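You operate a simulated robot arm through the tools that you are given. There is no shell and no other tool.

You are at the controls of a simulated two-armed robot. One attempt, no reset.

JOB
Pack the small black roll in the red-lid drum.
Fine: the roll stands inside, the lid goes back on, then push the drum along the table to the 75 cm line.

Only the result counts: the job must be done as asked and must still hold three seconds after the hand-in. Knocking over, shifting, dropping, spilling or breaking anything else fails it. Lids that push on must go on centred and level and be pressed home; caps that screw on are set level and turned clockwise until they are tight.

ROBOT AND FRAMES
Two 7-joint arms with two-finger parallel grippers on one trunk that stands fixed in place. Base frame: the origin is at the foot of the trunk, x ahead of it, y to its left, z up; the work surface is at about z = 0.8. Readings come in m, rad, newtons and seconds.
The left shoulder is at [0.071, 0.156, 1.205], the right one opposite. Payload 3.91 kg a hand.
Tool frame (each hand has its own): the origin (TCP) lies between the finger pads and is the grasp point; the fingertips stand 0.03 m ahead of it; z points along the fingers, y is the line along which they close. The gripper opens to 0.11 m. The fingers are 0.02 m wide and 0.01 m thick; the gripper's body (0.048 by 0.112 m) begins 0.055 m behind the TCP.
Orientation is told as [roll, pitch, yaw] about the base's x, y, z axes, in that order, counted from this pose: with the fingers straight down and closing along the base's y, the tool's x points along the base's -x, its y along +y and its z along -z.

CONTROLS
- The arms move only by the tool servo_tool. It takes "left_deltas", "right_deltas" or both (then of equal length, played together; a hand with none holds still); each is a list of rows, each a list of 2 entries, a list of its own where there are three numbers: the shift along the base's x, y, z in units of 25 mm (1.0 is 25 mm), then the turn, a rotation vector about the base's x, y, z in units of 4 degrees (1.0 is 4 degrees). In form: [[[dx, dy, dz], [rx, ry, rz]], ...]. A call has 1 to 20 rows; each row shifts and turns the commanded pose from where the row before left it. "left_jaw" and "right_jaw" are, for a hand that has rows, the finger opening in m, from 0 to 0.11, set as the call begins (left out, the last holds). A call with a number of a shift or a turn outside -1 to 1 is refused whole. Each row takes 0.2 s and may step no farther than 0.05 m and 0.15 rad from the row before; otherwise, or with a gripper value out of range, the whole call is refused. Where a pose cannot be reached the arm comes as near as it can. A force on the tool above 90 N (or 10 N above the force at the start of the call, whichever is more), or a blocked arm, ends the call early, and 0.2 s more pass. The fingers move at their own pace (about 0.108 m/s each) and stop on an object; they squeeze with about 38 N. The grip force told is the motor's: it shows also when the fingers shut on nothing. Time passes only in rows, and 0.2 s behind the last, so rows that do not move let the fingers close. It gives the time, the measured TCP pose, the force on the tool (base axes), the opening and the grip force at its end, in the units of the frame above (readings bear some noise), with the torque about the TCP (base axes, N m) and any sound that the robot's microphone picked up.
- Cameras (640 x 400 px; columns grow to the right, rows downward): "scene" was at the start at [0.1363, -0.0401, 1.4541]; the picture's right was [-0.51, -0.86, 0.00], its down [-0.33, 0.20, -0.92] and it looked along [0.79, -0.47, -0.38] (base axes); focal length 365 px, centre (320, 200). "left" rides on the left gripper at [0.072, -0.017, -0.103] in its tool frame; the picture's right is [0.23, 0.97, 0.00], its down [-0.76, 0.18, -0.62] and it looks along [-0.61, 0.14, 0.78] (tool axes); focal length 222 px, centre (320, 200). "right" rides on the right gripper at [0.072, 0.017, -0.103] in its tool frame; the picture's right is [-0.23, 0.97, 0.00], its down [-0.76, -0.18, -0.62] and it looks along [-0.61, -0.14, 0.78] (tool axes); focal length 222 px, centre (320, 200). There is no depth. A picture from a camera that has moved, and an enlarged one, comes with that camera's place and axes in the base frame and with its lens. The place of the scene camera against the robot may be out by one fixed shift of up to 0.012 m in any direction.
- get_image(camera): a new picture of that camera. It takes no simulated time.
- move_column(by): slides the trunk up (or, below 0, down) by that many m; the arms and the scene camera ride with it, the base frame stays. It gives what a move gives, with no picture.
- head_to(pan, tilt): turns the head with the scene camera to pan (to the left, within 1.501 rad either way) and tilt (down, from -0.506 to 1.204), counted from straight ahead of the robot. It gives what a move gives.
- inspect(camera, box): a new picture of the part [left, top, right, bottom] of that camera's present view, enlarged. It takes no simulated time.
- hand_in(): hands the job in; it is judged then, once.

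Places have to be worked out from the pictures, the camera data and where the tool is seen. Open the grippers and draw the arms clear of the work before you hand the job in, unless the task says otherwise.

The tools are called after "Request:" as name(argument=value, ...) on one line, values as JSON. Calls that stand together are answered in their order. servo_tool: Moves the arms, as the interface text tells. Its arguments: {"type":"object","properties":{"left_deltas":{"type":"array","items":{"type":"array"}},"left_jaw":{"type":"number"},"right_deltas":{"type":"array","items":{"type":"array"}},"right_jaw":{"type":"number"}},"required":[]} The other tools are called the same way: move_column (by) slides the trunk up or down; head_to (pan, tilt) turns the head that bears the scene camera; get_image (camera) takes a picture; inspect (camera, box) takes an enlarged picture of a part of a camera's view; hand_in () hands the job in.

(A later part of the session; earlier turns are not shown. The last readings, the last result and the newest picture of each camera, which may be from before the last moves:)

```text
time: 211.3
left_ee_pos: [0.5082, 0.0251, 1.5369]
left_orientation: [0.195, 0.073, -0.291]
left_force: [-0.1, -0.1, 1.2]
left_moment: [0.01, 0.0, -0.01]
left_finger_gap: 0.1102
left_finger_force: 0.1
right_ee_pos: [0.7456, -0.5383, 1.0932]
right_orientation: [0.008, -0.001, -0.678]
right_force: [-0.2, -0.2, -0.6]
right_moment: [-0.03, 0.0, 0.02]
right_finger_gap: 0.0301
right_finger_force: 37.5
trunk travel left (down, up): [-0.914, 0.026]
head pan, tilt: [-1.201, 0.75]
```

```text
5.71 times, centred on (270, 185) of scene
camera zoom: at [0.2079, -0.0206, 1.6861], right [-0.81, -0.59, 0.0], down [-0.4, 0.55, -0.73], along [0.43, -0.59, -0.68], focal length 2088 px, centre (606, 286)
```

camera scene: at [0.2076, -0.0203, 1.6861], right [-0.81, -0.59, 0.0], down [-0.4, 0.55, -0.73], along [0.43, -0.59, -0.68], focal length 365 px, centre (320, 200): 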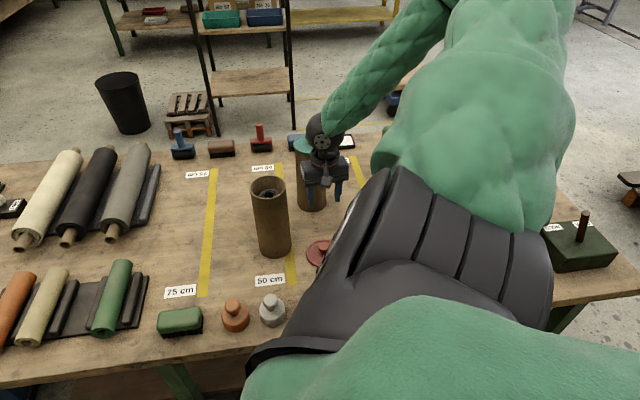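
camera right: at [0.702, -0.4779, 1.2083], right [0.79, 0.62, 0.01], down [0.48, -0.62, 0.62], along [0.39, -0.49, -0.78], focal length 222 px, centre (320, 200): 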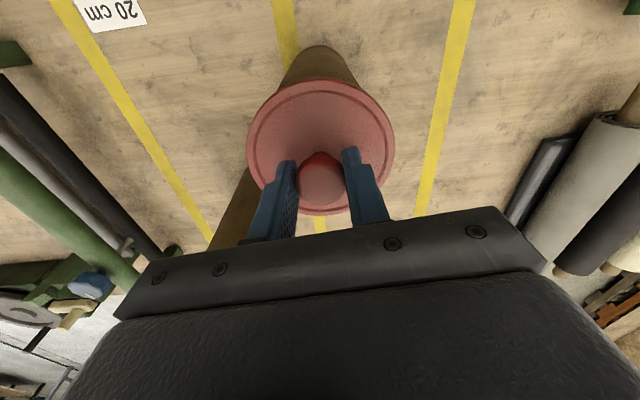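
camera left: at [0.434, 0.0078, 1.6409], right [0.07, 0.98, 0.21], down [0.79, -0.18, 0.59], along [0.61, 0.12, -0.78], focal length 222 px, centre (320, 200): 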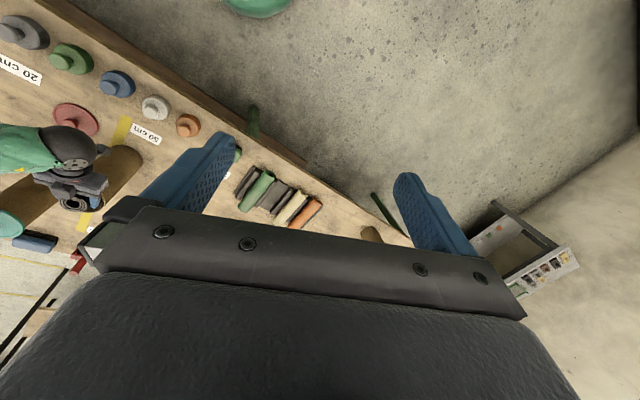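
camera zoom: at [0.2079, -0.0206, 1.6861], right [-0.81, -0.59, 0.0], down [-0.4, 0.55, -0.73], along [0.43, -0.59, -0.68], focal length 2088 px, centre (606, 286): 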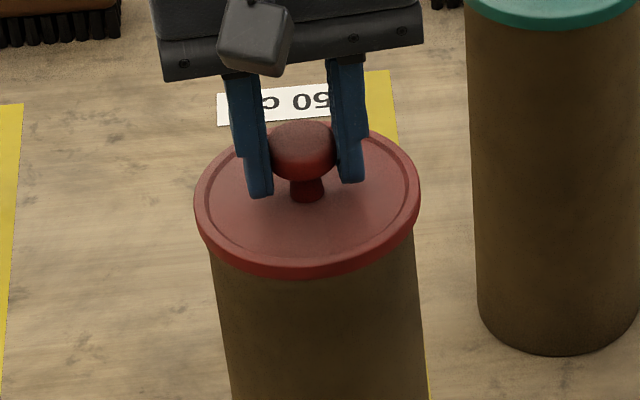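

Alignment looks within 1 mm. Pressing down gently to seat it.

Request:
servo_tool(right_deltas=[[[0, 0, -0.12], [0, 0, 0]], [[0, 0, -0.12], [0, 0, 0]], [[0, 0, 0], [0, 0, 0]]])

Request:
servo_tool(right_deltas=[[[0, 0, -0.1], [0, 0, 0]], [[0, 0, -0.1], [0, 0, 0]], [[0, 0, 0], [0, 0, 0]]])

Request:
inspect(camera="scene", box=[235, 150, 305, 220])

```text
time: 212.2
left_ee_pos: [0.5087, 0.0237, 1.5372]
left_orientation: [0.196, 0.073, -0.29]
left_force: [-0.1, 0.0, 1.2]
left_moment: [0.02, 0.0, 0.0]
left_finger_gap: 0.1098
left_finger_force: 0.0
right_ee_pos: [0.747, -0.538, 1.0886]
right_orientation: [0.004, -0.002, -0.679]
right_force: [-0.5, 1.6, -0.4]
right_moment: [0.07, 0.07, -0.04]
right_finger_gap: 0.03
right_finger_force: 38.2
trunk travel left (down, up): [-0.914, 0.026]
head pan, tilt: [-1.201, 0.75]
```

```text
time: 212.9
left_ee_pos: [0.506, 0.0265, 1.5377]
left_orientation: [0.195, 0.072, -0.292]
left_force: [0.0, -0.6, -0.2]
left_moment: [0.04, -0.02, -0.01]
left_finger_gap: 0.1099
left_finger_force: 0.1
right_ee_pos: [0.7466, -0.5366, 1.0861]
right_orientation: [0.008, -0.008, -0.679]
right_force: [3.3, 0.4, 27.5]
right_moment: [0.05, -0.03, 0.0]
right_finger_gap: 0.0301
right_finger_force: 38.1
trunk travel left (down, up): [-0.914, 0.026]
head pan, tilt: [-1.201, 0.75]
heard: snap
```

```text
5.71 times, centred on (270, 185) of scene
camera zoom: at [0.206, -0.0185, 1.6867], right [-0.81, -0.59, 0.0], down [-0.4, 0.55, -0.73], along [0.43, -0.59, -0.68], focal length 2088 px, centre (606, 286)
```

zoom: 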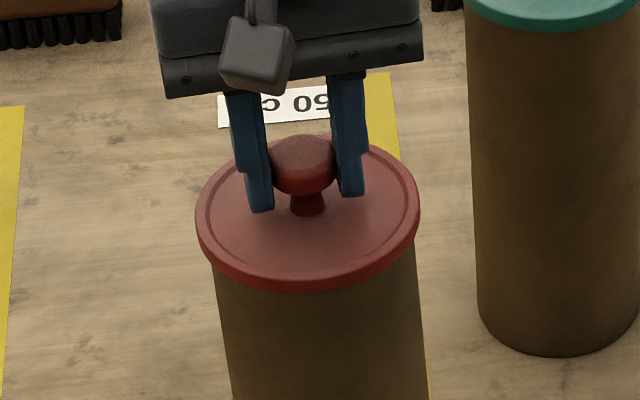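

A snap: the lid is on. I'll press a little harder to be sure it is home and see whether it moves further.

Request:
servo_tool(right_deltas=[[[0, 0, -0.12], [0, 0, 0]], [[0, 0, -0.08], [0, 0, 0]], [[0, 0, 0], [0, 0, 0]]])

Request:
inspect(camera="scene", box=[235, 150, 305, 220])

```text
time: 213.8
left_ee_pos: [0.5068, 0.0261, 1.5391]
left_orientation: [0.194, 0.071, -0.29]
left_force: [0.1, 0.4, 0.1]
left_moment: [-0.02, 0.0, 0.02]
left_finger_gap: 0.11
left_finger_force: 0.2
right_ee_pos: [0.7443, -0.537, 1.0818]
right_orientation: [0.006, -0.007, -0.68]
right_force: [10.8, -4.5, 46.2]
right_moment: [-0.29, -0.19, 0.03]
right_finger_gap: 0.0299
right_finger_force: 37.8
trunk travel left (down, up): [-0.914, 0.026]
head pan, tilt: [-1.201, 0.75]
```

```text
5.71 times, centred on (270, 185) of scene
camera zoom: at [0.2054, -0.0177, 1.6865], right [-0.81, -0.59, 0.0], down [-0.4, 0.55, -0.73], along [0.43, -0.59, -0.68], focal length 2088 px, centre (606, 286)
```

zoom: 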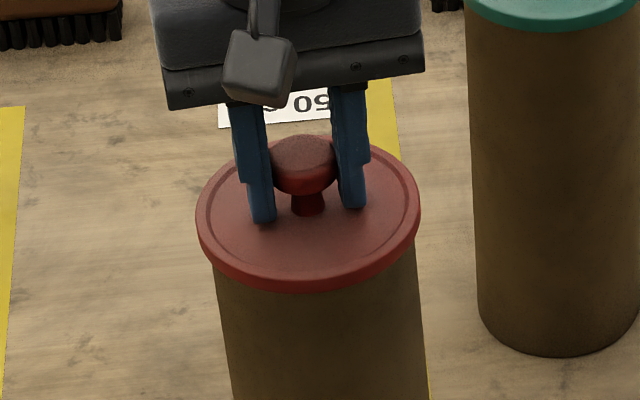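

The lid is seated: it no longer moves, the fingers only slid on the knob. Releasing and rising clear.

Request:
servo_tool(right_deltas=[[[0, 0, 0.25], [0, 0, 0]], [[0, 0, 0], [0, 0, 0]]])

Request:
servo_tool(right_deltas=[[[0, 0, 0], [0, 0, 0]], [[0, 0, 0], [0, 0, 0]], [[0, 0, 0], [0, 0, 0]]], right_jaw=0.06)

Request:
servo_tool(right_deltas=[[[0, 0, 0.4], [0, 0, 0]], [[0, 0, 0.8], [0, 0, 0]], [[0, 0, 0.9], [0, 0, 0]], [[0, 0, 0.9], [0, 0, 0]], [[0, 0, 0.9], [0, 0, 0]], [[0, 0, 0.9], [0, 0, 0]], [[0, 0, 0], [0, 0, 0]]])

Request:
inspect(camera="scene", box=[200, 120, 340, 280])

Request:
get_image(camera="right")

```text
time: 214.3
left_ee_pos: [0.5083, 0.0242, 1.5377]
left_orientation: [0.197, 0.073, -0.291]
left_force: [-0.4, -0.8, -1.2]
left_moment: [0.0, 0.02, -0.03]
left_finger_gap: 0.1101
left_finger_force: 0.1
right_ee_pos: [0.7459, -0.5374, 1.0813]
right_orientation: [0.003, 0.002, -0.68]
right_force: [3.4, 2.6, -2.2]
right_moment: [0.05, -0.07, 0.14]
right_finger_gap: 0.0302
right_finger_force: 37.9
trunk travel left (down, up): [-0.914, 0.026]
head pan, tilt: [-1.201, 0.75]
heard: snap
```

```text
time: 215.2
left_ee_pos: [0.5092, 0.0235, 1.5378]
left_orientation: [0.197, 0.074, -0.292]
left_force: [-0.9, -0.6, 0.0]
left_moment: [-0.02, 0.02, 0.03]
left_finger_gap: 0.1098
left_finger_force: 0.1
right_ee_pos: [0.7455, -0.5387, 1.0838]
right_orientation: [0.005, 0.0, -0.678]
right_force: [-0.4, 0.1, 0.2]
right_moment: [0.01, -0.03, -0.05]
right_finger_gap: 0.0599
right_finger_force: 0.1
trunk travel left (down, up): [-0.914, 0.026]
head pan, tilt: [-1.201, 0.75]
heard: snap
```

```text
time: 216.8
left_ee_pos: [0.5085, 0.0227, 1.5382]
left_orientation: [0.195, 0.074, -0.292]
left_force: [-0.1, 0.3, -0.2]
left_moment: [0.0, 0.01, -0.01]
left_finger_gap: 0.1097
left_finger_force: 0.0
right_ee_pos: [0.7482, -0.5381, 1.2054]
right_orientation: [0.004, -0.003, -0.68]
right_force: [-0.1, 0.1, -0.4]
right_moment: [-0.02, -0.02, -0.01]
right_finger_gap: 0.0599
right_finger_force: 0.0
trunk travel left (down, up): [-0.914, 0.026]
head pan, tilt: [-1.201, 0.75]
```

```text
2.50 times, centred on (270, 200) of scene
camera zoom: at [0.2083, -0.0207, 1.6861], right [-0.81, -0.59, 0.0], down [-0.4, 0.55, -0.73], along [0.43, -0.59, -0.68], focal length 914 px, centre (445, 200)
```

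zoom: 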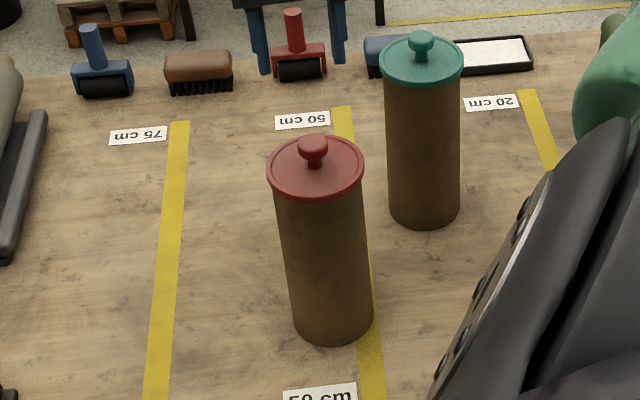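

```text
taken
camera right: at [0.7016, -0.4792, 1.3088], right [0.79, 0.62, 0.01], down [0.48, -0.62, 0.62], along [0.39, -0.49, -0.78], focal length 222 px, centre (320, 200)
```

right: 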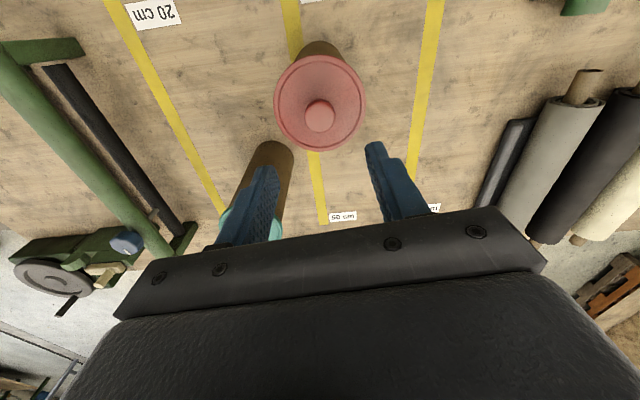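

Two further snaps sounded while I eased off and opened, so the lid may have lifted and re-seated. I'll close the fingers and press straight down on top of the knob to make certain it ends pressed home.

Request:
servo_tool(right_deltas=[[[-0.03, 0, -0.5], [0, 0, 0]], [[0, 0, -0.8], [0, 0, 0]], [[0, 0, -0.8], [0, 0, 0]], [[0, 0, -0.8], [0, 0, 0]], [[0, 0, -0.6], [0, 0, 0]], [[0, 0, 0], [0, 0, 0]]], right_jaw=0.0)

Request:
inspect(camera="scene", box=[235, 140, 305, 220])

```text
time: 218.2
left_ee_pos: [0.5089, 0.0252, 1.5377]
left_orientation: [0.195, 0.074, -0.291]
left_force: [0.2, -0.5, 0.0]
left_moment: [-0.04, -0.03, 0.01]
left_finger_gap: 0.1101
left_finger_force: 0.1
right_ee_pos: [0.7449, -0.5378, 1.1164]
right_orientation: [0.005, -0.001, -0.679]
right_force: [0.1, -0.7, 0.0]
right_moment: [0.01, 0.01, 0.02]
right_finger_gap: 0.0
right_finger_force: 38.0
trunk travel left (down, up): [-0.914, 0.026]
head pan, tilt: [-1.201, 0.75]
```

```text
5.00 times, centred on (270, 180) of scene
camera zoom: at [0.2077, -0.0203, 1.6861], right [-0.81, -0.59, 0.0], down [-0.4, 0.55, -0.73], along [0.43, -0.59, -0.68], focal length 1827 px, centre (570, 300)
```

zoom: 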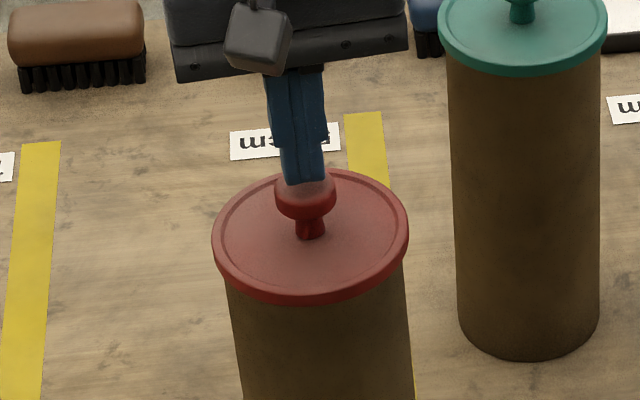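

Fingertips are just above the knob. Pressing down in small steps.

Request:
servo_tool(right_deltas=[[[0, 0, -0.2], [0, 0, 0]], [[0, 0, -0.16], [0, 0, 0]], [[0, 0, 0], [0, 0, 0]]])

Request:
servo_tool(right_deltas=[[[0, 0, -0.16], [0, 0, 0]], [[0, 0, -0.12], [0, 0, 0]], [[0, 0, 0], [0, 0, 0]]])

Request:
inspect(camera="scene", box=[235, 140, 305, 220])

```text
time: 218.9
left_ee_pos: [0.5066, 0.0252, 1.538]
left_orientation: [0.194, 0.074, -0.292]
left_force: [-0.1, -0.4, -0.5]
left_moment: [0.0, 0.02, 0.0]
left_finger_gap: 0.11
left_finger_force: 0.1
right_ee_pos: [0.7448, -0.5382, 1.1107]
right_orientation: [0.005, -0.004, -0.679]
right_force: [3.4, -4.5, 21.2]
right_moment: [-0.08, -0.05, 0.02]
right_finger_gap: 0.0
right_finger_force: 37.4
trunk travel left (down, up): [-0.914, 0.026]
head pan, tilt: [-1.201, 0.75]
```

```text
time: 219.8
left_ee_pos: [0.5039, 0.0272, 1.5383]
left_orientation: [0.194, 0.071, -0.292]
left_force: [-0.1, -1.1, 0.7]
left_moment: [0.04, 0.01, -0.02]
left_finger_gap: 0.1102
left_finger_force: 0.0
right_ee_pos: [0.7487, -0.539, 1.1109]
right_orientation: [0.007, -0.018, -0.679]
right_force: [-14.4, 3.6, 52.3]
right_moment: [0.34, 0.7, 0.07]
right_finger_gap: 0.0
right_finger_force: 37.8
trunk travel left (down, up): [-0.914, 0.026]
head pan, tilt: [-1.201, 0.75]
stopped in row 3 (right hand): the force on the tool passed its limit at 92 N (the readings are from after the stop); the commanded pose is now the measured one
```

```text
5.00 times, centred on (270, 180) of scene
camera zoom: at [0.2036, -0.0177, 1.6861], right [-0.81, -0.59, 0.0], down [-0.4, 0.55, -0.73], along [0.43, -0.59, -0.68], focal length 1827 px, centre (570, 300)
```

zoom: 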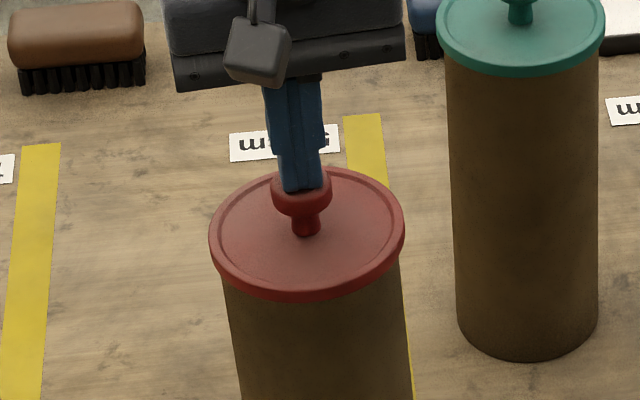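

Pressed to over 90 N with no movement and no new snap, so the lid is home. Now I'll set up for the push: rise, move behind the drum on its 50 cm side, and turn the hand to face the 75 cm line.

Request:
servo_tool(right_deltas=[[[0, 0, 0.6], [0, 0, 0]], [[0, 0, 1], [0, 0, 0]], [[0, 0, 1], [0, 0, 0]], [[0, 0, 1], [0, 0, 0.5]], [[-0.175, -0.178, 0.4], [0, 0, 1]], [[-0.175, -0.178, 0], [0, 0, 1]], [[-0.175, -0.178, 0], [0, 0, 1]], [[-0.175, -0.178, 0], [0, 0, 1]], [[-0.175, -0.178, 0], [0, 0, 1]], [[-0.175, -0.178, 0], [0, 0, 1]], [[-0.175, -0.178, 0], [0, 0, 1]], [[-0.175, -0.178, 0], [0, 0, 1]], [[-0.175, -0.178, 0], [0, 0, 1]], [[-0.175, -0.178, 0], [0, 0, 1]], [[-0.175, -0.178, 0], [0, 0, 1]], [[-0.175, -0.178, 0], [0, 0, 1]], [[-0.175, -0.178, 0], [0, 0, 1]], [[-0.175, -0.178, 0], [0, 0, 1]], [[-0.175, -0.178, 0], [0, 0, 1]], [[-0.175, -0.178, 0], [0, 0, 1]]], right_jaw=0.06)

Request:
servo_tool(right_deltas=[[[0, 0, 0], [0, 0, 1]], [[0, 0, 0], [0, 0, 1]], [[0, 0, 0], [0, 0, 1]], [[0, 0, 0], [0, 0, 1]], [[0, 0, 0], [0, 0, 0.57]], [[0, 0, 0], [0.62, -0.614, 0]], [[0, 0, 0], [0.62, -0.614, 0]], [[0, 0, 0], [0.62, -0.614, 0]], [[0, 0, 0], [0.62, -0.614, 0]], [[0, 0, 0], [0.62, -0.614, 0]], [[0, 0, 0], [0.62, -0.614, 0]], [[0, 0, 0], [0.62, -0.614, 0]], [[0, 0, 0], [0.62, -0.614, 0]], [[0, 0, 0], [0.62, -0.614, 0]], [[0, 0, 0], [0.62, -0.614, 0]], [[0, 0, 0], [0, 0, 0]]])

Request:
get_image(camera="right")

Request:
get_image(camera="scene")

```text
time: 224.0
left_ee_pos: [0.5083, 0.024, 1.5373]
left_orientation: [0.196, 0.073, -0.292]
left_force: [0.8, 0.5, -0.2]
left_moment: [0.0, -0.02, 0.0]
left_finger_gap: 0.1099
left_finger_force: 0.0
right_ee_pos: [0.6795, -0.6111, 1.2059]
right_orientation: [0.009, -0.011, 0.472]
right_force: [0.1, 0.0, 0.3]
right_moment: [0.02, 0.02, -0.03]
right_finger_gap: 0.0599
right_finger_force: 0.0
trunk travel left (down, up): [-0.914, 0.026]
head pan, tilt: [-1.201, 0.75]
```

```text
time: 227.4
left_ee_pos: [0.5078, 0.0252, 1.5375]
left_orientation: [0.196, 0.072, -0.291]
left_force: [-0.1, 0.5, 0.1]
left_moment: [0.01, -0.02, -0.01]
left_finger_gap: 0.1099
left_finger_force: 0.0
right_ee_pos: [0.6786, -0.6112, 1.205]
right_orientation: [0.007, -0.62, 0.793]
right_force: [0.5, -1.0, 0.1]
right_moment: [0.0, 0.03, 0.0]
right_finger_gap: 0.0599
right_finger_force: 0.1
trunk travel left (down, up): [-0.914, 0.026]
head pan, tilt: [-1.201, 0.75]
```

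```text
taken
camera right: at [0.5839, -0.6842, 1.2482], right [-0.57, 0.81, 0.14], down [0.31, 0.06, 0.95], along [0.76, 0.58, -0.28], focal length 222 px, centre (320, 200)
```

right: 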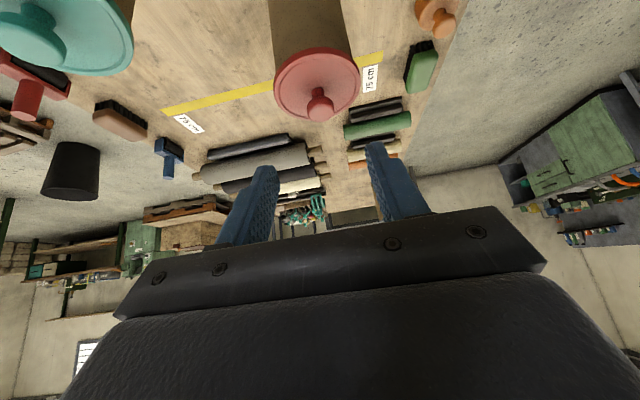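

```text
taken
camera scene: at [0.2081, -0.0203, 1.6861], right [-0.81, -0.59, 0.0], down [-0.4, 0.55, -0.73], along [0.43, -0.59, -0.68], focal length 365 px, centre (320, 200)
```

scene: 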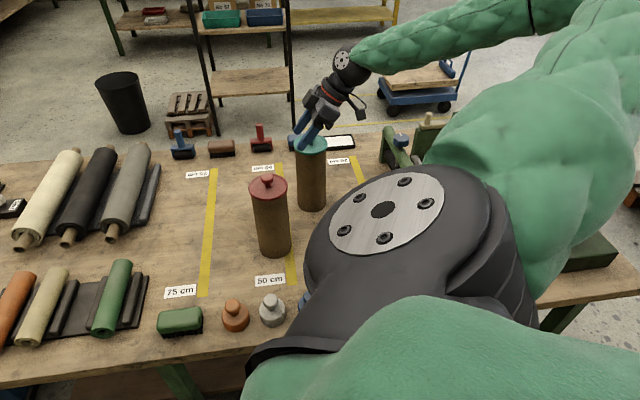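

The hand faces the line, tilted 35° so the fingertips lead, and lines up with the drum. Lowering behind the drum toward table height, in stages.

Request:
servo_tool(right_deltas=[[[0, 0, -0.6], [0, 0, 0]], [[0, 0, -0.9], [0, 0, 0]], [[0, 0, -0.9], [0, 0, 0]], [[0, 0, -0.9], [0, 0, 0]], [[0, 0, -0.9], [0, 0, 0]], [[0, 0, -0.9], [0, 0, 0]], [[0, 0, -0.9], [0, 0, 0]], [[0, 0, -0.9], [0, 0, 0]], [[0, 0, -0.9], [0, 0, 0]], [[0, 0, -0.9], [0, 0, 0]], [[0, 0, -0.9], [0, 0, 0]], [[0, 0, -0.9], [0, 0, 0]], [[0, 0, -0.9], [0, 0, 0]], [[0, 0, -0.9], [0, 0, 0]], [[0, 0, 0], [0, 0, 0]]])

Request:
get_image(camera="right")

Request:
get_image(camera="scene")

```text
time: 230.6
left_ee_pos: [0.5077, 0.0225, 1.5376]
left_orientation: [0.196, 0.074, -0.292]
left_force: [0.5, -0.8, 0.5]
left_moment: [-0.02, 0.02, 0.04]
left_finger_gap: 0.1099
left_finger_force: 0.0
right_ee_pos: [0.6767, -0.6108, 0.8993]
right_orientation: [0.008, -0.62, 0.792]
right_force: [0.5, 0.6, -0.1]
right_moment: [0.02, -0.02, 0.0]
right_finger_gap: 0.0601
right_finger_force: 0.0
trunk travel left (down, up): [-0.914, 0.026]
head pan, tilt: [-1.201, 0.75]
```

```text
taken
camera right: at [0.584, -0.6839, 0.9412], right [-0.57, 0.81, 0.14], down [0.31, 0.06, 0.95], along [0.76, 0.58, -0.28], focal length 222 px, centre (320, 200)
```

right: 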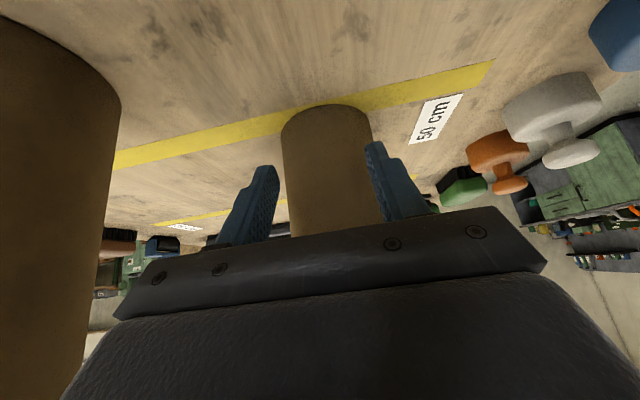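

```text
taken
camera scene: at [0.2075, -0.0204, 1.6862], right [-0.81, -0.59, 0.0], down [-0.4, 0.55, -0.73], along [0.43, -0.59, -0.68], focal length 365 px, centre (320, 200)
```

scene: 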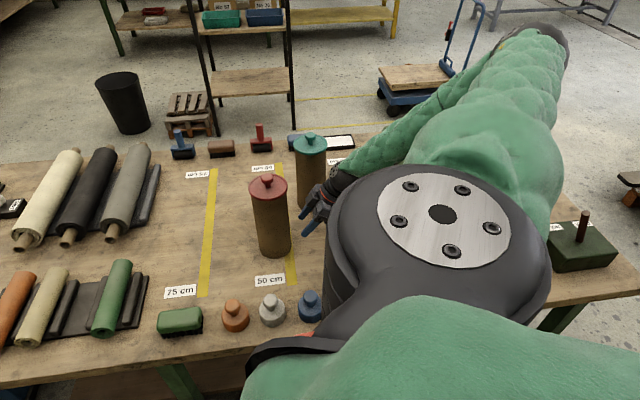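

All clear: the drum is centred ahead of the fingers and the teal drum is well to the side. Lowering the final 5 cm to push near the base.

Request:
servo_tool(right_deltas=[[[0, 0, -0.7], [0, 0, 0]], [[0, 0, -0.7], [0, 0, 0]], [[0, 0, -0.7], [0, 0, 0]], [[0, 0, 0], [0, 0, 0]]])

Request:
servo_tool(right_deltas=[[[0.35, 0.36, 0], [0, 0, 0]], [[0.35, 0.36, 0], [0, 0, 0]], [[0.2, 0.2, 0], [0, 0, 0]], [[0, 0, 0], [0, 0, 0]]])

Request:
get_image(camera="right")

Request:
inspect(camera="scene", box=[180, 150, 340, 310])

```text
time: 231.6
left_ee_pos: [0.5085, 0.0248, 1.537]
left_orientation: [0.196, 0.072, -0.291]
left_force: [0.3, -0.5, 0.1]
left_moment: [-0.03, 0.0, 0.04]
left_finger_gap: 0.11
left_finger_force: 0.1
right_ee_pos: [0.6767, -0.6091, 0.8675]
right_orientation: [0.008, -0.616, 0.792]
right_force: [0.1, -0.9, -0.5]
right_moment: [0.05, 0.01, 0.01]
right_finger_gap: 0.0599
right_finger_force: 0.1
right hand out of reach, approached as far as the arm can: row 2, 3
trunk travel left (down, up): [-0.914, 0.026]
head pan, tilt: [-1.201, 0.75]
```

```text
time: 232.6
left_ee_pos: [0.5074, 0.0244, 1.5379]
left_orientation: [0.197, 0.074, -0.291]
left_force: [-0.8, 0.6, 0.2]
left_moment: [-0.01, 0.01, -0.03]
left_finger_gap: 0.1101
left_finger_force: 0.1
right_ee_pos: [0.6976, -0.5864, 0.8671]
right_orientation: [0.008, -0.618, 0.791]
right_force: [0.1, -0.1, -0.3]
right_moment: [0.02, 0.02, -0.01]
right_finger_gap: 0.0599
right_finger_force: 0.0
trunk travel left (down, up): [-0.914, 0.026]
head pan, tilt: [-1.201, 0.75]
```

```text
taken
camera right: at [0.604, -0.6591, 0.9109], right [-0.57, 0.81, 0.14], down [0.31, 0.06, 0.95], along [0.76, 0.58, -0.29], focal length 222 px, centre (320, 200)
```

right: 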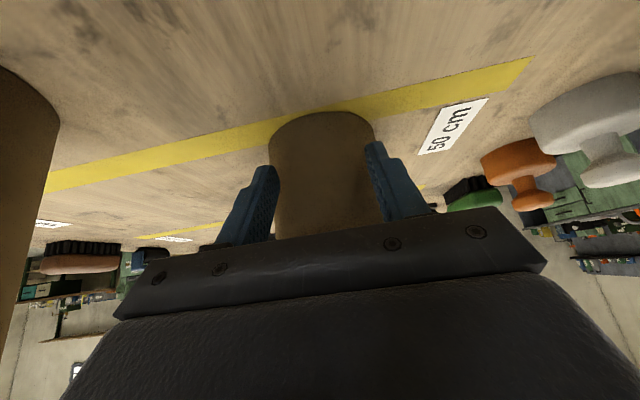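

```text
2.50 times, centred on (260, 230) of scene
camera zoom: at [0.2073, -0.0206, 1.6862], right [-0.81, -0.59, 0.0], down [-0.4, 0.55, -0.73], along [0.43, -0.59, -0.68], focal length 914 px, centre (470, 125)
```

zoom: 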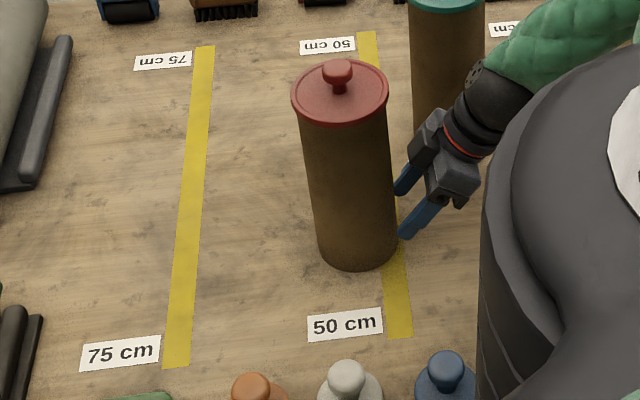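

The fingertips reach 4.8 cm above the table, low enough for a stable push, and the drum sits centred between the two fingers. Starting a slow push toward the 75 cm line.

Request:
servo_tool(right_deltas=[[[0.2, 0.203, 0], [0, 0, 0]], [[0.25, 0.2535, 0], [0, 0, 0]], [[0.25, 0.2535, 0], [0, 0, 0]], [[0.25, 0.2535, 0], [0, 0, 0]], [[0.25, 0.2535, 0], [0, 0, 0]], [[0.2, 0.203, 0], [0, 0, 0]], [[0, 0, 0], [0, 0, 0]]])

Request:
get_image(camera="right")

Request:
get_image(camera="scene")

```text
time: 234.2
left_ee_pos: [0.5081, 0.0242, 1.5377]
left_orientation: [0.196, 0.071, -0.293]
left_force: [0.6, -0.5, 0.0]
left_moment: [-0.03, -0.01, 0.0]
left_finger_gap: 0.1099
left_finger_force: 0.1
right_ee_pos: [0.7328, -0.5505, 0.8705]
right_orientation: [0.006, -0.616, 0.793]
right_force: [-3.0, -4.6, -0.5]
right_moment: [-0.18, 0.12, -0.02]
right_finger_gap: 0.0611
right_finger_force: 10.1
right hand out of reach, approached as far as the arm can: row 6
trunk travel left (down, up): [-0.914, 0.026]
head pan, tilt: [-1.201, 0.75]
```

```text
taken
camera right: at [0.6384, -0.6241, 0.9133], right [-0.57, 0.81, 0.14], down [0.31, 0.06, 0.95], along [0.76, 0.58, -0.29], focal length 222 px, centre (320, 200)
```

right: 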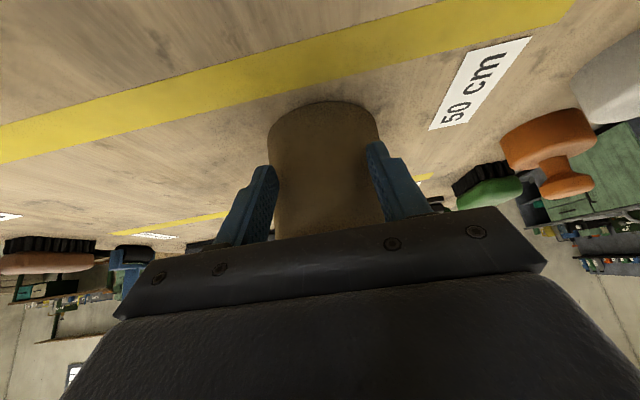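

```text
taken
camera scene: at [0.2073, -0.0209, 1.6861], right [-0.81, -0.59, 0.0], down [-0.4, 0.55, -0.73], along [0.43, -0.59, -0.68], focal length 365 px, centre (320, 200)
```

scene: 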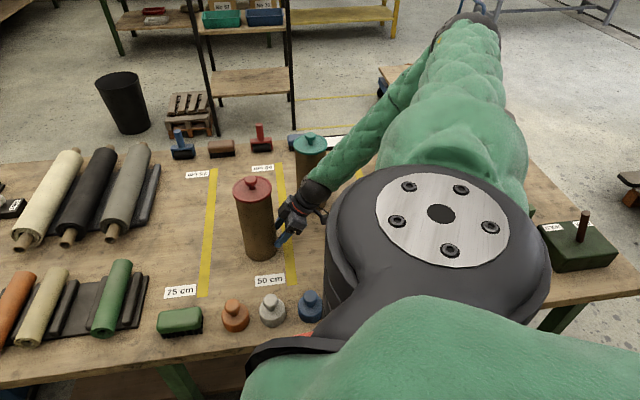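

The drum slides upright with only about 5 N of push. The arm is near a joint limit in this tilt, so I'll ease the tilt by 8° before continuing.

Request:
servo_tool(right_deltas=[[[-0.05, -0.05, 0], [-0.475, 0.468, 0]], [[0, 0, 0], [-0.475, 0.468, 0]], [[0, 0, -0.1], [-0.475, 0.468, 0]], [[0, 0, -0.1], [0, 0, 0]], [[0, 0, 0], [0, 0, 0]]])

Request:
servo_tool(right_deltas=[[[0.2, 0.203, 0], [0, 0, 0]], [[0.25, 0.2535, 0], [0, 0, 0]], [[0.25, 0.2535, 0], [0, 0, 0]], [[0.25, 0.2535, 0], [0, 0, 0]], [[0.25, 0.2535, 0], [0, 0, 0]], [[0, 0, 0], [0, 0, 0]]])

Request:
get_image(camera="right")

Request:
inspect(camera="scene", box=[160, 150, 340, 310])

```text
time: 235.4
left_ee_pos: [0.5079, 0.0241, 1.5364]
left_orientation: [0.194, 0.073, -0.29]
left_force: [0.0, -0.5, -0.1]
left_moment: [0.01, 0.0, -0.02]
left_finger_gap: 0.11
left_finger_force: 0.1
right_ee_pos: [0.7318, -0.551, 0.8657]
right_orientation: [0.007, -0.48, 0.792]
right_force: [-0.2, -0.6, 1.0]
right_moment: [-0.01, 0.01, 0.04]
right_finger_gap: 0.0602
right_finger_force: 0.1
trunk travel left (down, up): [-0.914, 0.026]
head pan, tilt: [-1.201, 0.75]
```

```text
time: 236.8
left_ee_pos: [0.5075, 0.0238, 1.5382]
left_orientation: [0.194, 0.072, -0.292]
left_force: [0.3, -0.3, -0.6]
left_moment: [-0.03, -0.03, 0.03]
left_finger_gap: 0.11
left_finger_force: 0.1
right_ee_pos: [0.7587, -0.5216, 0.8649]
right_orientation: [0.006, -0.48, 0.793]
right_force: [-5.5, -6.6, 0.2]
right_moment: [0.28, -0.39, -0.07]
right_finger_gap: 0.0605
right_finger_force: 0.5
trunk travel left (down, up): [-0.914, 0.026]
head pan, tilt: [-1.201, 0.75]
```

```text
taken
camera right: at [0.6699, -0.5896, 0.9233], right [-0.55, 0.83, 0.11], down [0.4, 0.15, 0.9], along [0.73, 0.54, -0.41], focal length 222 px, centre (320, 200)
```

right: 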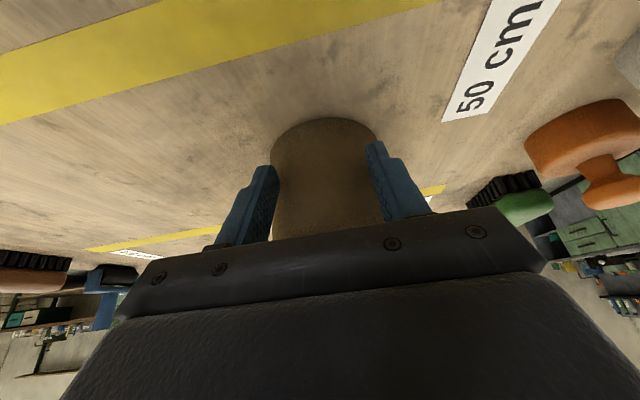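

```text
2.50 times, centred on (250, 230) of scene
camera zoom: at [0.2073, -0.0213, 1.6861], right [-0.81, -0.59, 0.0], down [-0.4, 0.55, -0.73], along [0.43, -0.59, -0.68], focal length 914 px, centre (495, 125)
```

zoom: 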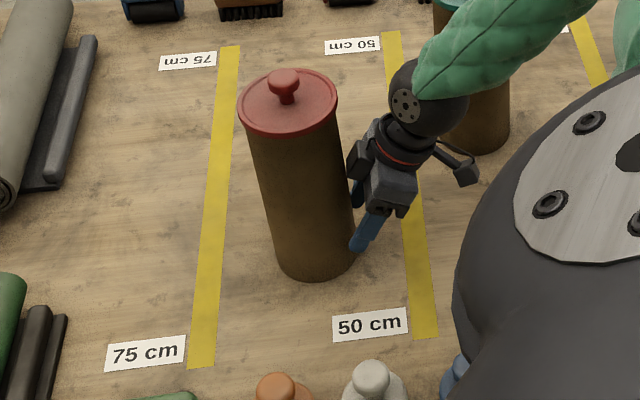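

Moving nicely and upright. Continuing the push another 9 cm.

Request:
servo_tool(right_deltas=[[[0.2, 0.203, 0], [0, 0, 0]], [[0.25, 0.2535, 0], [0, 0, 0]], [[0.25, 0.2535, 0], [0, 0, 0]], [[0.25, 0.2535, 0], [0, 0, 0]], [[0.25, 0.2535, 0], [0, 0, 0]], [[0.25, 0.2535, 0], [0, 0, 0]], [[0.25, 0.2535, 0], [0, 0, 0]], [[0.25, 0.2535, 0], [0, 0, 0]], [[0.25, 0.2535, 0], [0, 0, 0]], [[0.25, 0.2535, 0], [0, 0, 0]], [[0, 0, 0], [0, 0, 0]]])

Request:
get_image(camera="scene")

Request:
inspect(camera="scene", box=[160, 150, 320, 310])

Request:
get_image(camera="right")

```text
time: 239.2
left_ee_pos: [0.5076, 0.022, 1.538]
left_orientation: [0.196, 0.074, -0.292]
left_force: [0.4, -0.7, 0.5]
left_moment: [-0.01, -0.02, 0.01]
left_finger_gap: 0.11
left_finger_force: 0.1
right_ee_pos: [0.8221, -0.4597, 0.8648]
right_orientation: [0.007, -0.479, 0.792]
right_force: [-5.8, -3.5, -3.0]
right_moment: [0.17, -0.47, 0.02]
right_finger_gap: 0.0604
right_finger_force: 0.0
trunk travel left (down, up): [-0.914, 0.026]
head pan, tilt: [-1.201, 0.75]
```

```text
taken
camera scene: at [0.2076, -0.0212, 1.686], right [-0.81, -0.59, 0.0], down [-0.4, 0.55, -0.73], along [0.43, -0.59, -0.68], focal length 365 px, centre (320, 200)
```

scene: 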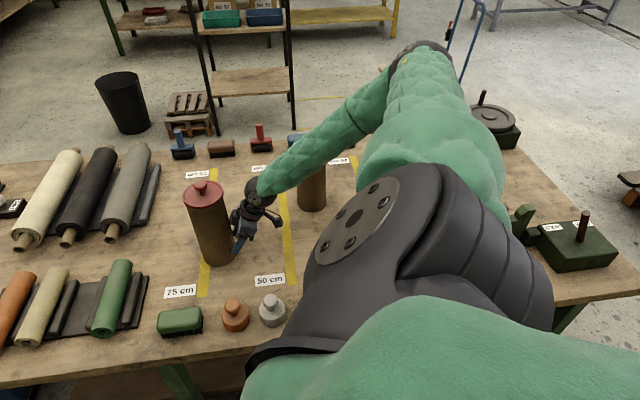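

```text
2.50 times, centred on (240, 230) of scene
camera zoom: at [0.2076, -0.0212, 1.686], right [-0.81, -0.59, 0.0], down [-0.4, 0.55, -0.73], along [0.43, -0.59, -0.68], focal length 914 px, centre (520, 125)
```

zoom: 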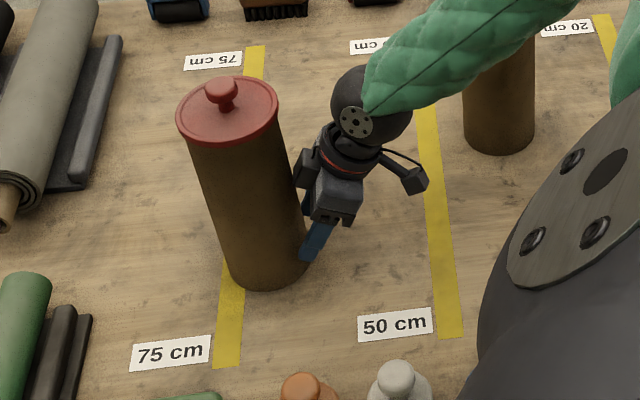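

```text
taken
camera right: at [0.7323, -0.5277, 0.9232], right [-0.55, 0.82, 0.11], down [0.4, 0.15, 0.9], along [0.73, 0.55, -0.41], focal length 222 px, centre (320, 200)
```

right: 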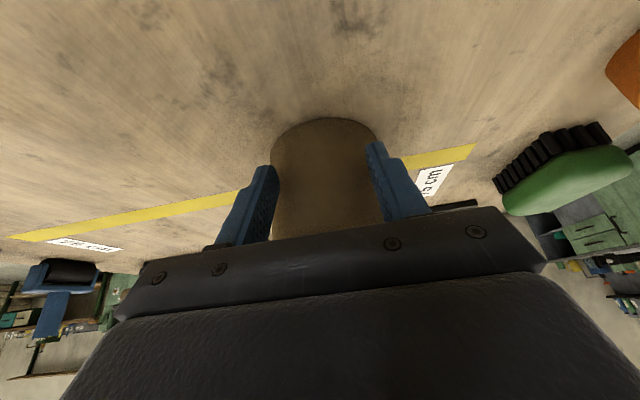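

The drum is about 4 cm short of the line's centre. Pushing about 3.5 cm more, then measuring.

Request:
servo_tool(right_deltas=[[[0.2, 0.203, 0], [0, 0, 0]], [[0.25, 0.2535, 0], [0, 0, 0]], [[0.25, 0.2535, 0], [0, 0, 0]], [[0.2, 0.203, 0], [0, 0, 0]], [[0.06, 0.06, 0], [0, 0, 0]], [[0, 0, 0], [0, 0, 0]]])

Request:
inspect(camera="scene", box=[150, 150, 310, 310])

Request:
get_image(camera="right")

```text
time: 240.6
left_ee_pos: [0.5063, 0.0225, 1.5383]
left_orientation: [0.194, 0.073, -0.291]
left_force: [0.3, -0.4, 1.0]
left_moment: [-0.01, 0.01, 0.0]
left_finger_gap: 0.1103
left_finger_force: 0.0
right_ee_pos: [0.8448, -0.4376, 0.8653]
right_orientation: [0.006, -0.48, 0.791]
right_force: [-10.3, -8.9, 3.9]
right_moment: [0.52, -0.63, -0.03]
right_finger_gap: 0.0604
right_finger_force: 0.6
trunk travel left (down, up): [-0.914, 0.026]
head pan, tilt: [-1.201, 0.75]
```

```text
2.50 times, centred on (230, 230) of scene
camera zoom: at [0.2068, -0.0213, 1.6862], right [-0.81, -0.59, 0.0], down [-0.4, 0.55, -0.73], along [0.43, -0.59, -0.68], focal length 914 px, centre (545, 125)
```

zoom: 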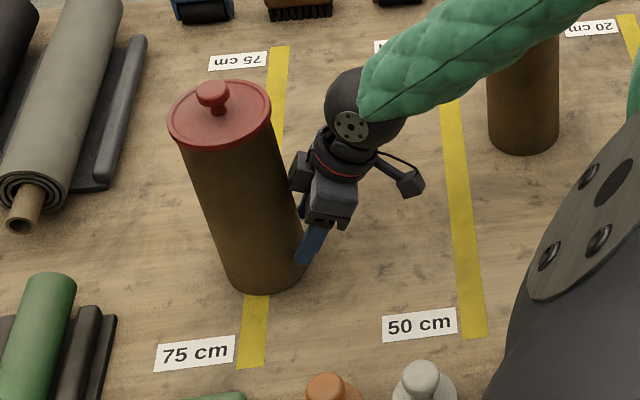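

```text
taken
camera right: at [0.755, -0.5046, 0.9239], right [-0.55, 0.83, 0.11], down [0.4, 0.15, 0.9], along [0.73, 0.54, -0.41], focal length 222 px, centre (320, 200)
```

right: 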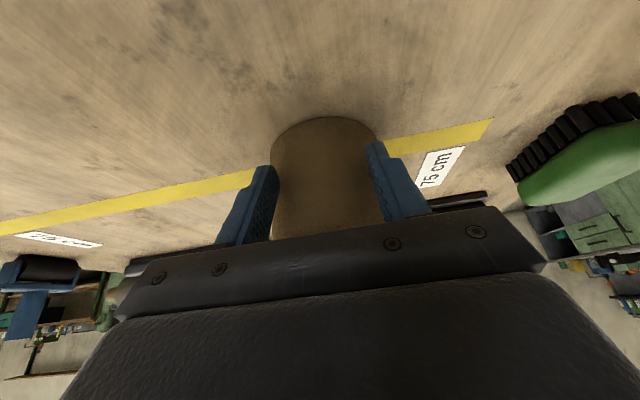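

Close now. I'll zoom on the base against the tape to measure the remainder.

Request:
inspect(camera="scene", box=[180, 210, 260, 310])

Request:
inspect(camera="right", box=[180, 80, 520, 260])

Request:
get_image(camera="left")

```text
4.00 times, centred on (220, 260) of scene
camera zoom: at [0.2068, -0.0213, 1.6862], right [-0.81, -0.59, 0.0], down [-0.4, 0.55, -0.73], along [0.43, -0.59, -0.68], focal length 1462 px, centre (720, -40)
```

zoom: 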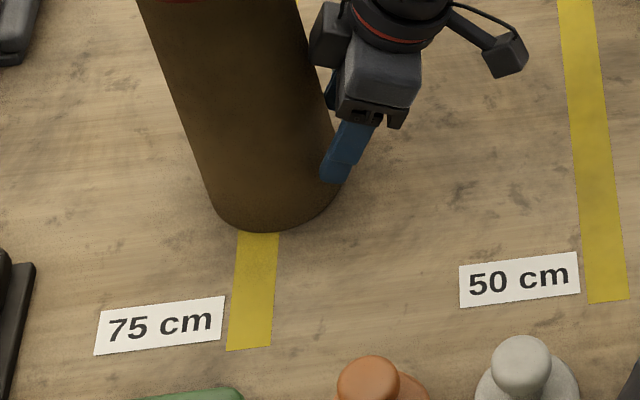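

```text
1.88 times, centred on (350, 170) of right
camera zoom: at [0.755, -0.5046, 0.9239], right [-0.55, 0.83, 0.11], down [0.4, 0.15, 0.9], along [0.73, 0.54, -0.41], focal length 418 px, centre (264, 256)
```

zoom: 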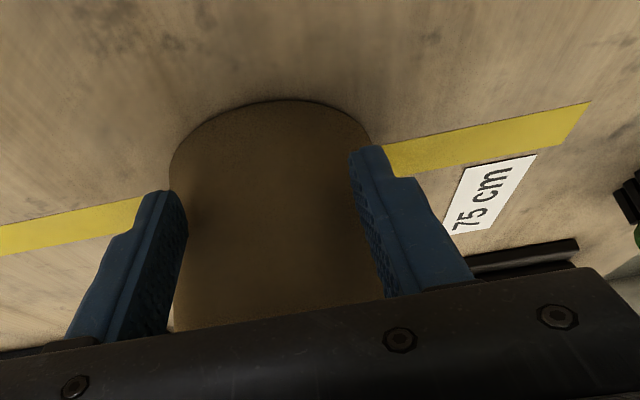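

```text
taken
camera left: at [0.4327, 0.0072, 1.6413], right [0.07, 0.98, 0.21], down [0.79, -0.18, 0.59], along [0.61, 0.12, -0.78], focal length 222 px, centre (320, 200)
```

left: 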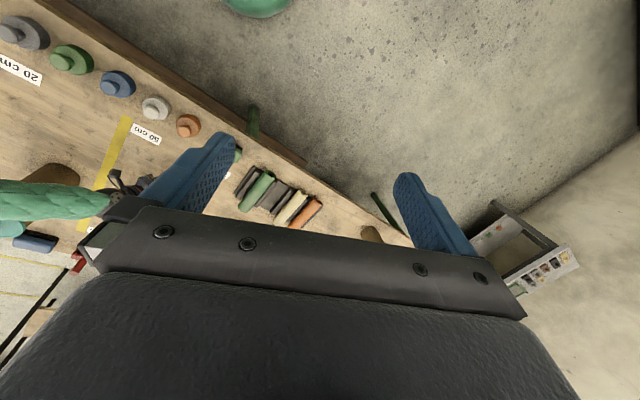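

The drum's centre is still about 11 mm short of the tape's centreline in both the picture and the kinematics. One last small push.

Request:
servo_tool(right_deltas=[[[0.16, 0.162, 0], [0, 0, 0]], [[0.15, 0.152, 0], [0, 0, 0]], [[0, 0, 0], [0, 0, 0]]])

Request:
inspect(camera="scene", box=[180, 210, 260, 310])

Request:
inspect(camera="right", box=[180, 80, 520, 260])

```text
time: 241.4
left_ee_pos: [0.5067, 0.0238, 1.5384]
left_orientation: [0.194, 0.074, -0.291]
left_force: [0.0, -0.5, -0.5]
left_moment: [0.05, 0.01, 0.0]
left_finger_gap: 0.1103
left_finger_force: 0.1
right_ee_pos: [0.8528, -0.4277, 0.865]
right_orientation: [0.007, -0.482, 0.793]
right_force: [-3.5, -4.6, 0.5]
right_moment: [0.34, -0.22, -0.01]
right_finger_gap: 0.0602
right_finger_force: 0.1
trunk travel left (down, up): [-0.914, 0.026]
head pan, tilt: [-1.201, 0.75]
```

```text
4.00 times, centred on (220, 260) of scene
camera zoom: at [0.2075, -0.0209, 1.6861], right [-0.81, -0.59, 0.0], down [-0.4, 0.55, -0.73], along [0.43, -0.59, -0.68], focal length 1462 px, centre (720, -40)
```

zoom: 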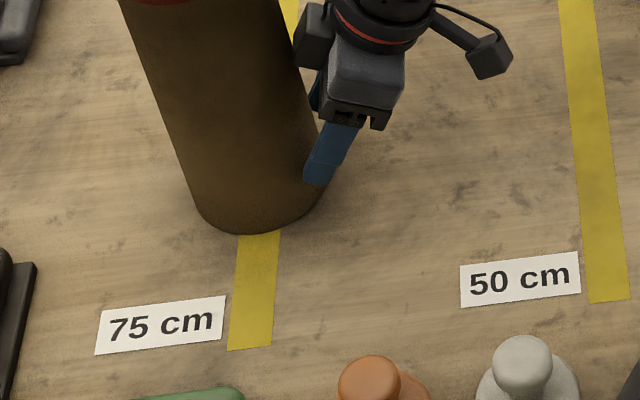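

```text
1.88 times, centred on (350, 170) of right
camera zoom: at [0.7635, -0.4961, 0.9242], right [-0.55, 0.83, 0.11], down [0.4, 0.15, 0.9], along [0.73, 0.55, -0.41], focal length 418 px, centre (264, 256)
```

zoom: 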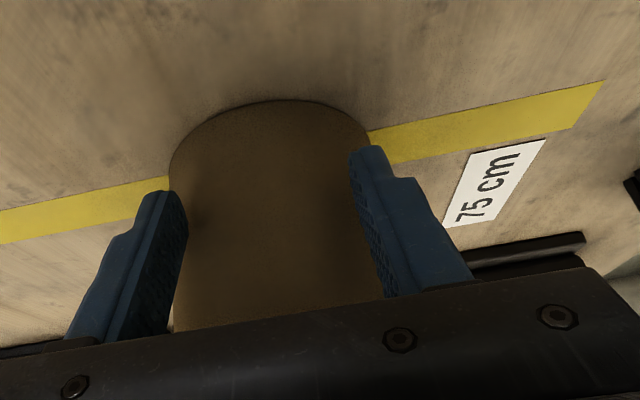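

The drum now sits on the tape's centreline within about 3 mm. Backing straight off, then rising clear.

Request:
servo_tool(right_deltas=[[[-0.2, -0.203, 0], [0, 0, 0]], [[-0.4, -0.406, 0], [0, 0, 0]], [[-0.5, -0.507, 0], [0, 0, 0]], [[-0.5, -0.507, 0.1], [0, 0, 0]], [[-0.3, -0.304, 0.6], [0, 0, 0]], [[0, 0, 0.9], [0, 0, 0]], [[0, 0, 0.9], [0, 0, 0]], [[0, 0, 0.9], [0, 0, 0]], [[0, 0, 0.9], [0, 0, 0]], [[0, 0, 0.9], [0, 0, 0]], [[0, 0, 0.9], [0, 0, 0]], [[0, 0, 0.9], [0, 0, 0]], [[0, 0, 0.9], [0, 0, 0]], [[0, 0, 0.9], [0, 0, 0]], [[0, 0, 0.9], [0, 0, 0]], [[0, 0, 0.9], [0, 0, 0]], [[0, 0, 0.9], [0, 0, 0]], [[0, 0, 0.9], [0, 0, 0]]])

Request:
get_image(camera="scene")

Request:
get_image(camera="right")

```text
time: 245.2
left_ee_pos: [0.5072, 0.0249, 1.538]
left_orientation: [0.196, 0.074, -0.292]
left_force: [-0.4, -0.3, 0.2]
left_moment: [-0.03, -0.05, 0.0]
left_finger_gap: 0.1099
left_finger_force: 0.1
right_ee_pos: [0.8061, -0.4754, 1.1748]
right_orientation: [0.007, -0.48, 0.795]
right_force: [0.0, 0.2, -0.1]
right_moment: [0.0, -0.01, 0.02]
right_finger_gap: 0.0599
right_finger_force: 0.1
trunk travel left (down, up): [-0.914, 0.026]
head pan, tilt: [-1.201, 0.75]
```

```text
taken
camera scene: at [0.2072, -0.0201, 1.6861], right [-0.81, -0.59, 0.0], down [-0.4, 0.55, -0.73], along [0.43, -0.59, -0.68], focal length 365 px, centre (320, 200)
```

scene: 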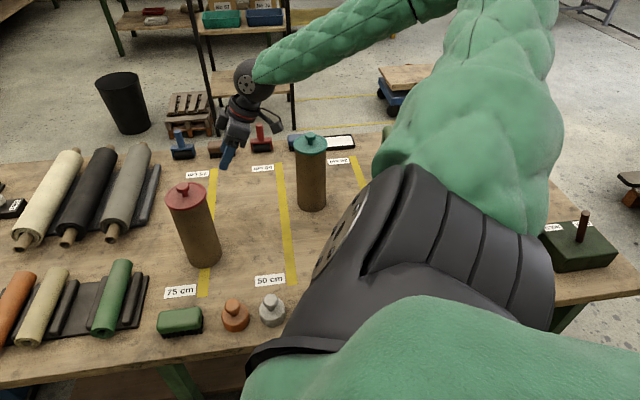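

```text
taken
camera right: at [0.7174, -0.5428, 1.2335], right [-0.55, 0.83, 0.11], down [0.4, 0.15, 0.9], along [0.73, 0.54, -0.41], focal length 222 px, centre (320, 200)
```

right: 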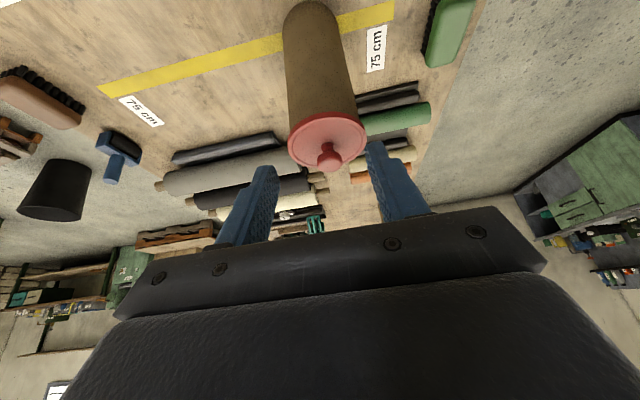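

The drum stands lidded on the 75 cm line. I'll zoom to verify the base against the tape and check the lid.

Request:
inspect(camera="right", box=[220, 0, 420, 180])

Request:
inspect(camera="scene", box=[140, 160, 260, 310])

```text
2.22 times, centred on (320, 90) of right
camera zoom: at [0.7174, -0.5428, 1.2335], right [-0.55, 0.83, 0.11], down [0.4, 0.15, 0.9], along [0.73, 0.54, -0.41], focal length 494 px, centre (320, 444)
```

zoom: 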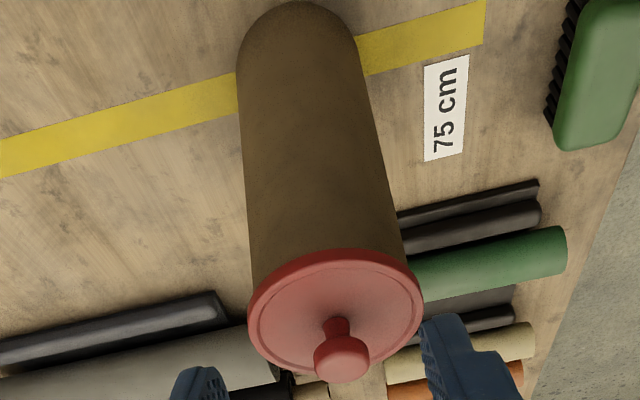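

```text
2.67 times, centred on (200, 235) of scene
camera zoom: at [0.2072, -0.0201, 1.6861], right [-0.81, -0.59, 0.0], down [-0.4, 0.55, -0.73], along [0.43, -0.59, -0.68], focal length 974 px, centre (640, 107)
```

zoom: 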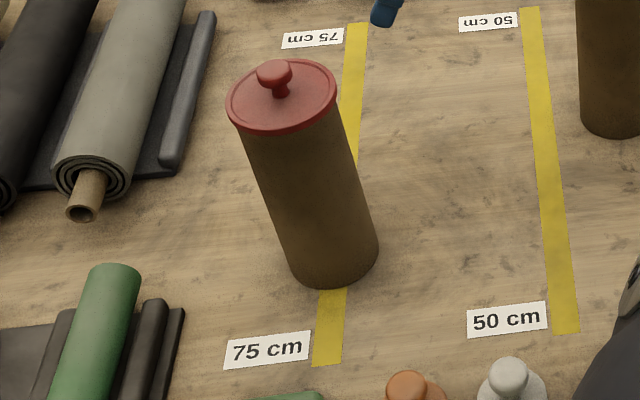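

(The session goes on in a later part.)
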